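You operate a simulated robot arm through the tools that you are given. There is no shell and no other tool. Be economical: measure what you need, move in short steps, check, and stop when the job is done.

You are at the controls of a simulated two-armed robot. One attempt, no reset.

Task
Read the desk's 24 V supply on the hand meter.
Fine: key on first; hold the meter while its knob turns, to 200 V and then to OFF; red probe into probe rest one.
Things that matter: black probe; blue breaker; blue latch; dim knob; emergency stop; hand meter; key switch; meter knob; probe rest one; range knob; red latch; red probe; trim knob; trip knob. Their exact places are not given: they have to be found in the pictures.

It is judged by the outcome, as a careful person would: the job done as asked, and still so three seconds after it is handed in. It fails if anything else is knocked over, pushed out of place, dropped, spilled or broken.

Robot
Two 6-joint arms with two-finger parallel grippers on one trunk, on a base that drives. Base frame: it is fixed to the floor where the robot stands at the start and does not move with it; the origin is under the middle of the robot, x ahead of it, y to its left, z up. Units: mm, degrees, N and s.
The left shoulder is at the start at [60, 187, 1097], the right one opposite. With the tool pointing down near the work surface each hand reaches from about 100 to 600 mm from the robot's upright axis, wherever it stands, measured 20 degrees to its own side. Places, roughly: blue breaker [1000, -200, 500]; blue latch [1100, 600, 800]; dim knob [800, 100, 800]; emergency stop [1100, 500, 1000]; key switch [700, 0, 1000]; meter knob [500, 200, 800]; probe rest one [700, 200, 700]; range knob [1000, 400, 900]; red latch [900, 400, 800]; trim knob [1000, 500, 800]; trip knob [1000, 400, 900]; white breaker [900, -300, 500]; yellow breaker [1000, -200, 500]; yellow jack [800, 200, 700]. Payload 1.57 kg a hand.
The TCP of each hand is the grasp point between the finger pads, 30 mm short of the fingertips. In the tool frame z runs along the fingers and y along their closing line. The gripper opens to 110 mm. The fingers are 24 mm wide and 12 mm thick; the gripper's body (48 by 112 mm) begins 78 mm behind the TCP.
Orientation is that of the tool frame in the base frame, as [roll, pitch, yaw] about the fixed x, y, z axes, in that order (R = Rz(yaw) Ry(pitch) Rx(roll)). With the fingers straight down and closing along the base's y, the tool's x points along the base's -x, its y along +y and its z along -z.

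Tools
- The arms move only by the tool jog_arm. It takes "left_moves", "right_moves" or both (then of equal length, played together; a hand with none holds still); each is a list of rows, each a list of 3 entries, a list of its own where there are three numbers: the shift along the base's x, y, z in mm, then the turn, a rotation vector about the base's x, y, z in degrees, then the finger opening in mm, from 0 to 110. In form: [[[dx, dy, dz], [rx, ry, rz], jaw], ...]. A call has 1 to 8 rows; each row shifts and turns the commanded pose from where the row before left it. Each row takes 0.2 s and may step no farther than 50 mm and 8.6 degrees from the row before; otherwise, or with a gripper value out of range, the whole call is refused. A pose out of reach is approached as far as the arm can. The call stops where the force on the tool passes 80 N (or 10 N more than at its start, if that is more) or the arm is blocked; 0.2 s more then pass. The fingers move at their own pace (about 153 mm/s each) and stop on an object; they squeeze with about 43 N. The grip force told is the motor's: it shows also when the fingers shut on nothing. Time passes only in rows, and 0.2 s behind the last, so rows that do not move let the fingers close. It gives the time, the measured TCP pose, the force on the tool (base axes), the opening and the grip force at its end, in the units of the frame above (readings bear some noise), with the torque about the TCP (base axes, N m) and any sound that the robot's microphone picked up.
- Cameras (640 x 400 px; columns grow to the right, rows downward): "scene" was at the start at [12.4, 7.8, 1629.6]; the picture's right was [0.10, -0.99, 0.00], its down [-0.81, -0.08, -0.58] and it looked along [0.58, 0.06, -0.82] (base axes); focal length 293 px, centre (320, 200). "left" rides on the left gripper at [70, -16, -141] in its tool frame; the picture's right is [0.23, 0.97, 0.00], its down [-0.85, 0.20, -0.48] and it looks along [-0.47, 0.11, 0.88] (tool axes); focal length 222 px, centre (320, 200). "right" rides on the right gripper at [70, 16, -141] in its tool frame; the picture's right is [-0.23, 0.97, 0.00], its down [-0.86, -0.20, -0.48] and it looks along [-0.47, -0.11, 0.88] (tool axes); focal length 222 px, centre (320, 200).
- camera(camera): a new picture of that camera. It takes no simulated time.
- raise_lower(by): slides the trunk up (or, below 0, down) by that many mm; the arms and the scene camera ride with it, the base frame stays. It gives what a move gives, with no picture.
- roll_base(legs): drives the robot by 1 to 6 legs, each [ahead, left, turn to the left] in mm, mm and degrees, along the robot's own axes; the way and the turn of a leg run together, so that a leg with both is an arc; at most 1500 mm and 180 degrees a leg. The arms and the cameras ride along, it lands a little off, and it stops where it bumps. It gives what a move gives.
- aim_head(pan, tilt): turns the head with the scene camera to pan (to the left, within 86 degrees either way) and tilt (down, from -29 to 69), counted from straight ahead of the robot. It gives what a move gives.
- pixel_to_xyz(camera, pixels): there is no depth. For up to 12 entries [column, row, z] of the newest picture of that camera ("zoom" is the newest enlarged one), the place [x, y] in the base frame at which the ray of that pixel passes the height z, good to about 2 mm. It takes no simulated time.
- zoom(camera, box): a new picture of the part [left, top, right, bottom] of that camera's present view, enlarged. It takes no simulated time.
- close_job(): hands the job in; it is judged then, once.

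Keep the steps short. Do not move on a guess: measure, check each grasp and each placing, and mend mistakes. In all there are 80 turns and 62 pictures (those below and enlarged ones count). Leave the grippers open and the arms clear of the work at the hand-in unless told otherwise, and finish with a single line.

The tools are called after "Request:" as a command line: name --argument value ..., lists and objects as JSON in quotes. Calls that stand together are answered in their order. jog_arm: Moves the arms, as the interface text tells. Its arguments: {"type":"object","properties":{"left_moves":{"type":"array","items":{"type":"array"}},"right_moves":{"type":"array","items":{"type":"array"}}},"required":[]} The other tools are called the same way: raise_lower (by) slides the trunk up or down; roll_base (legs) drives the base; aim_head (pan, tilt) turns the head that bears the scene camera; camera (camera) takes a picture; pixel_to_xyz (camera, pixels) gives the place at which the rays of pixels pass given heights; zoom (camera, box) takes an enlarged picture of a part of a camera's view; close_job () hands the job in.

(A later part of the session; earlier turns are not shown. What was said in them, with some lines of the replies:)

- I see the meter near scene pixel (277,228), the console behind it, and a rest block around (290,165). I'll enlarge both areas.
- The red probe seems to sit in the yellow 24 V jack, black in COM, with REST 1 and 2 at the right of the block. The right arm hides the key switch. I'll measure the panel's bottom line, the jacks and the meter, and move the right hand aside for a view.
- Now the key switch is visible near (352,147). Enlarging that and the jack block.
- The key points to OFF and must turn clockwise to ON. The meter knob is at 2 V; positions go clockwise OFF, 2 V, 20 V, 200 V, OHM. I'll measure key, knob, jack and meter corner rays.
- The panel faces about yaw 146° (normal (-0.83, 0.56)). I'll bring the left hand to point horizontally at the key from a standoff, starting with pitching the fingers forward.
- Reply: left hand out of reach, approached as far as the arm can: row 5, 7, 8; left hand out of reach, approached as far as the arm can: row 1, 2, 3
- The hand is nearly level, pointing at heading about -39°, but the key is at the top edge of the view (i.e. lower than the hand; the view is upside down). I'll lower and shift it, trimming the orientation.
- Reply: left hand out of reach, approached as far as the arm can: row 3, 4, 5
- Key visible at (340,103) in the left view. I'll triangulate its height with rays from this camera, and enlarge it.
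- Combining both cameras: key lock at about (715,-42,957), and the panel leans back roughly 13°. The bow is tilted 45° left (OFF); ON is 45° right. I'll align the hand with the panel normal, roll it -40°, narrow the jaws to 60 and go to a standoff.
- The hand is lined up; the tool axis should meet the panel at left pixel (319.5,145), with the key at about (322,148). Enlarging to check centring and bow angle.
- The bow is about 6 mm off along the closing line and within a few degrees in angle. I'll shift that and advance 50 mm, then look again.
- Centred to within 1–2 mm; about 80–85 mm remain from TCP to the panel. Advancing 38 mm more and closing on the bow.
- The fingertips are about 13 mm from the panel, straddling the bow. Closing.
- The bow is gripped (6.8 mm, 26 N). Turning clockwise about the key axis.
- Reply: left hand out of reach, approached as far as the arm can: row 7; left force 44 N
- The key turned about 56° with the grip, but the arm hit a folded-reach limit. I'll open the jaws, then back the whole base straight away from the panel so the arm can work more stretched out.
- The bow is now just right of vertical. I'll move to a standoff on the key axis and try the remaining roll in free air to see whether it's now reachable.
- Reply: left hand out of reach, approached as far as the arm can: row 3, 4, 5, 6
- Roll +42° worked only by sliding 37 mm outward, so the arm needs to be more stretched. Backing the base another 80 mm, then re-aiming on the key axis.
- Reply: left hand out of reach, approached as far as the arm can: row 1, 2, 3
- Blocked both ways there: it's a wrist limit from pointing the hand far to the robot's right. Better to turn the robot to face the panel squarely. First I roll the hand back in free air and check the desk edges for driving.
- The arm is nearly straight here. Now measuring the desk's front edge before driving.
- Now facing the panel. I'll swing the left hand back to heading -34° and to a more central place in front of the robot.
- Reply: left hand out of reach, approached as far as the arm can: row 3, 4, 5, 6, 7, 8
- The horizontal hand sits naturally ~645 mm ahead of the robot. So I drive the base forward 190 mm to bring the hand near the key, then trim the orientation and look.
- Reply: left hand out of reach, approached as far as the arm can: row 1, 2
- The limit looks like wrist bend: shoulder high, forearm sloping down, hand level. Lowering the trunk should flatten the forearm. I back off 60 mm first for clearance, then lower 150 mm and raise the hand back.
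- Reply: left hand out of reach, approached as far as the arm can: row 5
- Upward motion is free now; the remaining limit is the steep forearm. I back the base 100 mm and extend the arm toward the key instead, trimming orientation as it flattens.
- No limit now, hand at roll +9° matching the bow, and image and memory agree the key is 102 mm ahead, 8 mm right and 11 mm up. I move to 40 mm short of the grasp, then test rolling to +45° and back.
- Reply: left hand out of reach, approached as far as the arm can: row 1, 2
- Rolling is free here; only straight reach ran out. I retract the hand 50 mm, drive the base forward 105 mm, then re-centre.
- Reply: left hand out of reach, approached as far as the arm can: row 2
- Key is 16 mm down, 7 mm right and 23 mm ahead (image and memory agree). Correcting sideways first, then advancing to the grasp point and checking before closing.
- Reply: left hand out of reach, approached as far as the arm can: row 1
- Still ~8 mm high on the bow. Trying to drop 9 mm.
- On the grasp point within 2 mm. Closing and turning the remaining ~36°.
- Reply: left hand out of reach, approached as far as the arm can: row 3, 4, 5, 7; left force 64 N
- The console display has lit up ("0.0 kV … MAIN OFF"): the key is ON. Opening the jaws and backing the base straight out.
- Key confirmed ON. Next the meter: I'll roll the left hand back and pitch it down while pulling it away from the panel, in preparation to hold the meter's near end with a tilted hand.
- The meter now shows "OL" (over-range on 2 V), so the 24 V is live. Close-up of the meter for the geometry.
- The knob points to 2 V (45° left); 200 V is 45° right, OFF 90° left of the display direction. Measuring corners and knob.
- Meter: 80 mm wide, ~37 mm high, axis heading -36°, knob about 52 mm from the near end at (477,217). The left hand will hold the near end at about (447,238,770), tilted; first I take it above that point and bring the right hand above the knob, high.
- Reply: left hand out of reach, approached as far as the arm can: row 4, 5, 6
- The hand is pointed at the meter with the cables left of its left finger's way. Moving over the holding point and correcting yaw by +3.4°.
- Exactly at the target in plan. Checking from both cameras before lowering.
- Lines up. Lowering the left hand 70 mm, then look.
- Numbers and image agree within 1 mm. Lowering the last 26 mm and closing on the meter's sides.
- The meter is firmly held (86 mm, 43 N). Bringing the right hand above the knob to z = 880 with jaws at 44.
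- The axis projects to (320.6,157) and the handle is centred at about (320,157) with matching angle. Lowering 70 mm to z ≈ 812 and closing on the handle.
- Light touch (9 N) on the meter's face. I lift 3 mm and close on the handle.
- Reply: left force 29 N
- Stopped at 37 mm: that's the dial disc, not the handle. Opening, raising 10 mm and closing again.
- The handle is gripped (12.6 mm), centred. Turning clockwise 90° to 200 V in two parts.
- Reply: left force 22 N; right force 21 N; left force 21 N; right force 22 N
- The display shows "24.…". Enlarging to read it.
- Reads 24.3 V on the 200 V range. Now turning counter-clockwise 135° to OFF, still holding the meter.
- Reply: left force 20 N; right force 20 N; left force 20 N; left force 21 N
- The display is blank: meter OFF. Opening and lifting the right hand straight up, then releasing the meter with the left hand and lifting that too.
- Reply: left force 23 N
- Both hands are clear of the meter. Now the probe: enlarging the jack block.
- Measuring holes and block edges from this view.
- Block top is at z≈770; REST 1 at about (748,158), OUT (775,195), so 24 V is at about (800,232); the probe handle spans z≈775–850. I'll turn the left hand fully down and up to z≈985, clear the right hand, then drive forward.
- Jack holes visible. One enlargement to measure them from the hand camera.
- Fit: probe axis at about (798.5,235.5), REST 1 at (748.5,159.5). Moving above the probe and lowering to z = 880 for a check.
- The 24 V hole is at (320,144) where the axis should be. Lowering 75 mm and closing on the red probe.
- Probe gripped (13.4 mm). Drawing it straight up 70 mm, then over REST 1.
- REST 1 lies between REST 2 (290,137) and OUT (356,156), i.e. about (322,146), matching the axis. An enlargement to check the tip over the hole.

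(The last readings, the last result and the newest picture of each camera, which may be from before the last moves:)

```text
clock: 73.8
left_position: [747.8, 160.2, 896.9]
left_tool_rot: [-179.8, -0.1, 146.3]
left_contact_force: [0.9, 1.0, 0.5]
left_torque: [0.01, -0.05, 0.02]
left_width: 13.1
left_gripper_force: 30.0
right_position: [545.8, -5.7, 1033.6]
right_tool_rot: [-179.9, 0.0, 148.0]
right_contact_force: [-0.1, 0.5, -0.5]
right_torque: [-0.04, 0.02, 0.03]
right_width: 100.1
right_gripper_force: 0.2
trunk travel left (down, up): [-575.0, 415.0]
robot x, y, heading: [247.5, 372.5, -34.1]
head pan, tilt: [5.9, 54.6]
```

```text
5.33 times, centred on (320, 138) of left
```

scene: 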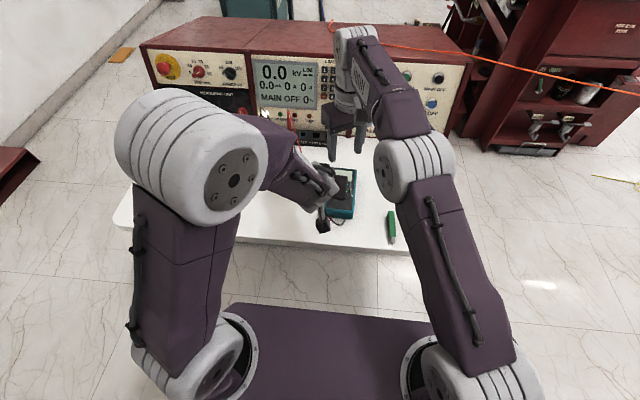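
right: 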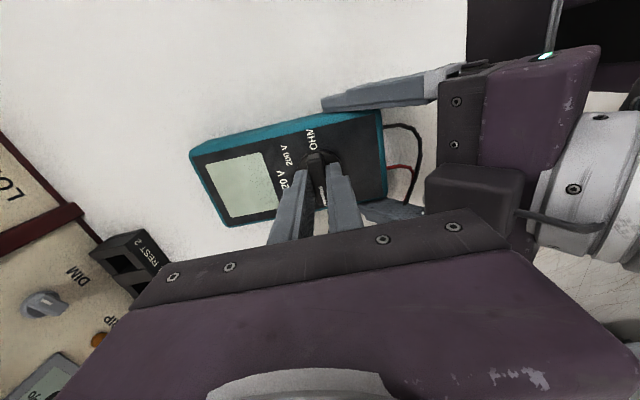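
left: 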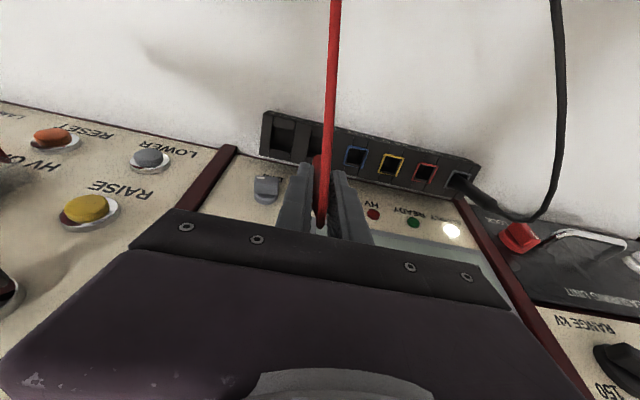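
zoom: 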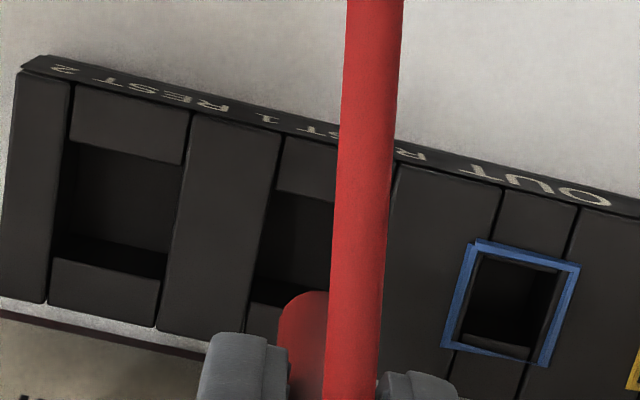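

The axis is centred on REST 1's opening (about (320,146)). Lowering the probe in, watching force.

Request:
jog_arm --left_moves '[[[0, 0, -18], [0, 0, 0], 0], [[0, 0, -18], [0, 0, 0], 0], [[0, 0, -14], [0, 0, 0], 0], [[0, 0, -10], [0, 0, 0], 0], [[0, 0, -8], [0, 0, 0], 0]]'

```text
clock: 75.0
left_position: [747.7, 161.0, 827.5]
left_tool_rot: [-179.8, -0.2, 146.3]
left_contact_force: [0.5, -0.2, 0.1]
left_torque: [-0.01, -0.04, -0.03]
left_width: 13.6
left_gripper_force: 29.6
right_position: [545.8, -7.0, 1035.3]
right_tool_rot: [-180.0, -0.1, 148.1]
right_contact_force: [-0.4, -0.4, -0.6]
right_torque: [-0.01, -0.01, 0.01]
right_width: 100.0
right_gripper_force: 0.0
trunk travel left (down, up): [-575.0, 415.0]
robot x, y, heading: [245.2, 373.7, -34.0]
head pan, tilt: [5.9, 54.6]
```

No contact yet; creeping down in 3 mm steps to find the bottom.

Request:
jog_arm --left_moves '[[[0, 0, -3], [0, 0, 0], 0], [[0, 0, -3], [0, 0, 0], 0], [[0, 0, -3], [0, 0, 0], 0]]'

Request:
zoom --camera "left" --box '[240, 100, 400, 200]'

```text
clock: 75.8
left_position: [746.4, 159.5, 821.9]
left_tool_rot: [-179.7, 0.3, 146.4]
left_contact_force: [2.2, 1.6, 28.2]
left_torque: [0.02, -0.2, 0.02]
left_width: 14.2
left_gripper_force: 30.3
right_position: [544.8, -4.6, 1034.9]
right_tool_rot: [-179.9, 0.1, 148.1]
right_contact_force: [0.6, -0.3, -0.7]
right_torque: [0.01, 0.05, 0.01]
right_width: 100.0
right_gripper_force: 0.1
trunk travel left (down, up): [-575.0, 415.0]
robot x, y, heading: [246.4, 375.9, -34.1]
head pan, tilt: [5.9, 54.6]
```

```text
4.00 times, centred on (320, 150) of left
```

zoom: 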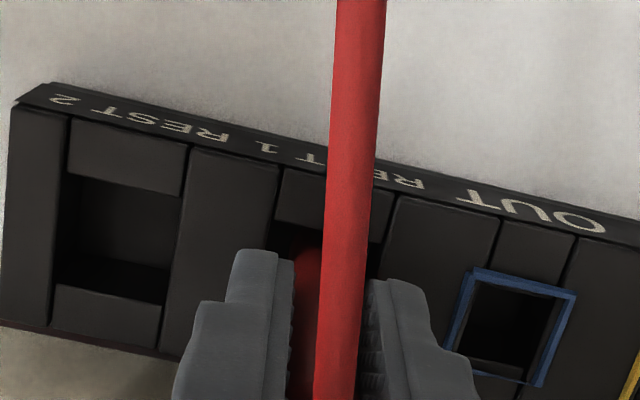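

Bottomed at z≈822 with the red handle inside REST 1. Easing 3 mm, opening, and lifting clear.

Request:
jog_arm --left_moves '[[[0, 0, 3], [0, 0, 0], 0], [[0, 0, 0], [0, 0, 0], 40], [[0, 0, 0], [0, 0, 0], 50], [[0, 0, 25], [0, 0, 0], 50], [[0, 0, 35], [0, 0, 0], 50], [[0, 0, 45], [0, 0, 0], 50], [[-30, 20, 40], [0, 0, 0], 100]]'

Request:
camera --camera "left"

```text
refused: row 7 steps farther than a row can; nothing moved
```

```text
2 pictures are left
```

left: 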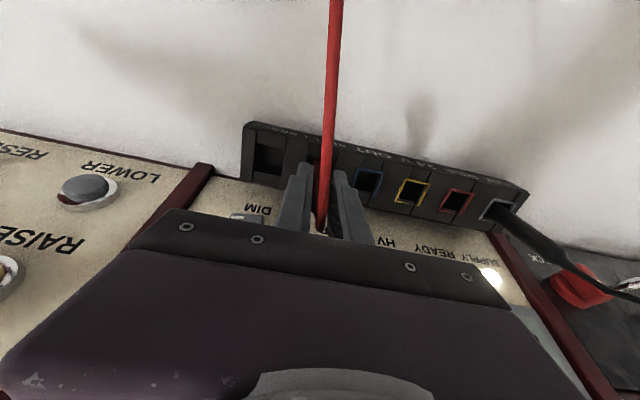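

The last row was too long; repeating with shorter steps, nothing having moved.

Request:
jog_arm --left_moves '[[[0, 0, 3], [0, 0, 0], 0], [[0, 0, 0], [0, 0, 0], 40], [[0, 0, 0], [0, 0, 0], 50], [[0, 0, 25], [0, 0, 0], 50], [[0, 0, 35], [0, 0, 0], 50], [[0, 0, 40], [0, 0, 0], 50], [[0, 0, 40], [0, 0, 0], 50]]'

Request:
jog_arm --left_moves '[[[-30, 20, 5], [0, 0, 0], 100], [[-30, 20, 5], [0, 0, 0], 100], [[-30, 20, 0], [0, 0, 0], 100]]'

Request:
camera --camera "left"

```text
clock: 77.4
left_position: [747.9, 160.0, 963.0]
left_tool_rot: [-179.8, -0.1, 146.3]
left_contact_force: [0.0, -1.0, -0.1]
left_torque: [-0.03, -0.02, 0.01]
left_width: 50.1
left_gripper_force: 0.0
right_position: [545.9, -5.7, 1033.0]
right_tool_rot: [-180.0, 0.1, 148.1]
right_contact_force: [0.0, -0.6, -0.3]
right_torque: [-0.02, -0.04, -0.01]
right_width: 99.8
right_gripper_force: 0.0
trunk travel left (down, up): [-575.0, 415.0]
robot x, y, heading: [245.2, 374.8, -34.4]
head pan, tilt: [5.9, 54.6]
```

```text
clock: 78.2
left_position: [657.3, 220.4, 972.3]
left_tool_rot: [-179.9, -0.1, 146.2]
left_contact_force: [-0.3, -0.9, -0.7]
left_torque: [-0.01, -0.01, 0.02]
left_width: 99.8
left_gripper_force: 0.2
right_position: [544.7, -5.9, 1034.2]
right_tool_rot: [-180.0, 0.0, 148.1]
right_contact_force: [0.9, 0.3, -0.3]
right_torque: [-0.01, -0.03, 0.04]
right_width: 100.2
right_gripper_force: 0.0
trunk travel left (down, up): [-575.0, 415.0]
robot x, y, heading: [245.1, 373.4, -34.3]
head pan, tilt: [5.9, 54.6]
```

```text
1 pictures are left
```

left: 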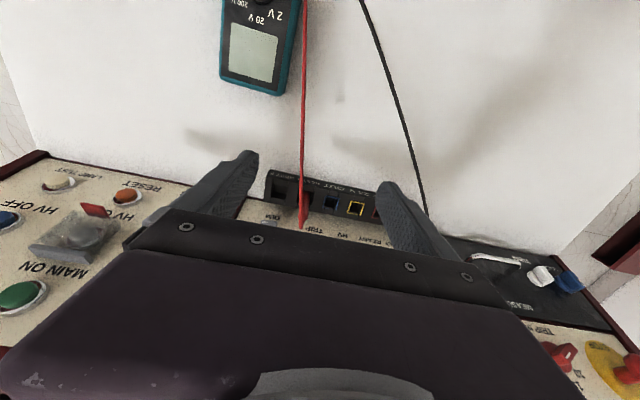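

The probe stands in REST 1, the meter display is blank. One last look from the scene camera.

Request:
roll_base --legs '[[-150, 0, 0]]'

Request:
camera --camera "scene"

```text
clock: 79.6
left_position: [533.3, 306.2, 972.1]
left_tool_rot: [-179.8, -0.2, 146.3]
left_contact_force: [-0.1, -0.2, -0.8]
left_torque: [0.0, 0.03, 0.01]
left_width: 100.0
left_gripper_force: 0.1
right_position: [419.8, 78.9, 1033.2]
right_tool_rot: [180.0, 0.0, 148.1]
right_contact_force: [0.2, 0.4, 0.3]
right_torque: [-0.01, -0.03, 0.02]
right_width: 100.2
right_gripper_force: 0.1
trunk travel left (down, up): [-575.0, 415.0]
robot x, y, heading: [122.6, 458.4, -34.2]
head pan, tilt: [5.9, 54.6]
```

```text
0 pictures are left
```

scene: 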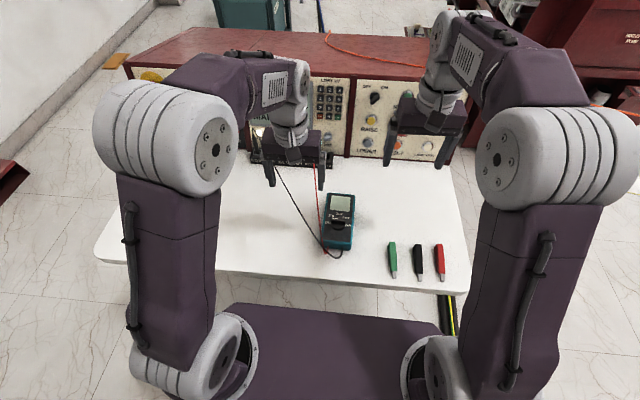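

Everything is in place: key on, meter off at its spot, red probe in REST 1, hands open and clear. Handing in.

Request:
close_job

```text
The job is handed in.
```

The desk's 24 V supply read 24.3 V on the meter's 200 V range; the key is on, the meter is back at OFF, and the red probe is in probe rest one.
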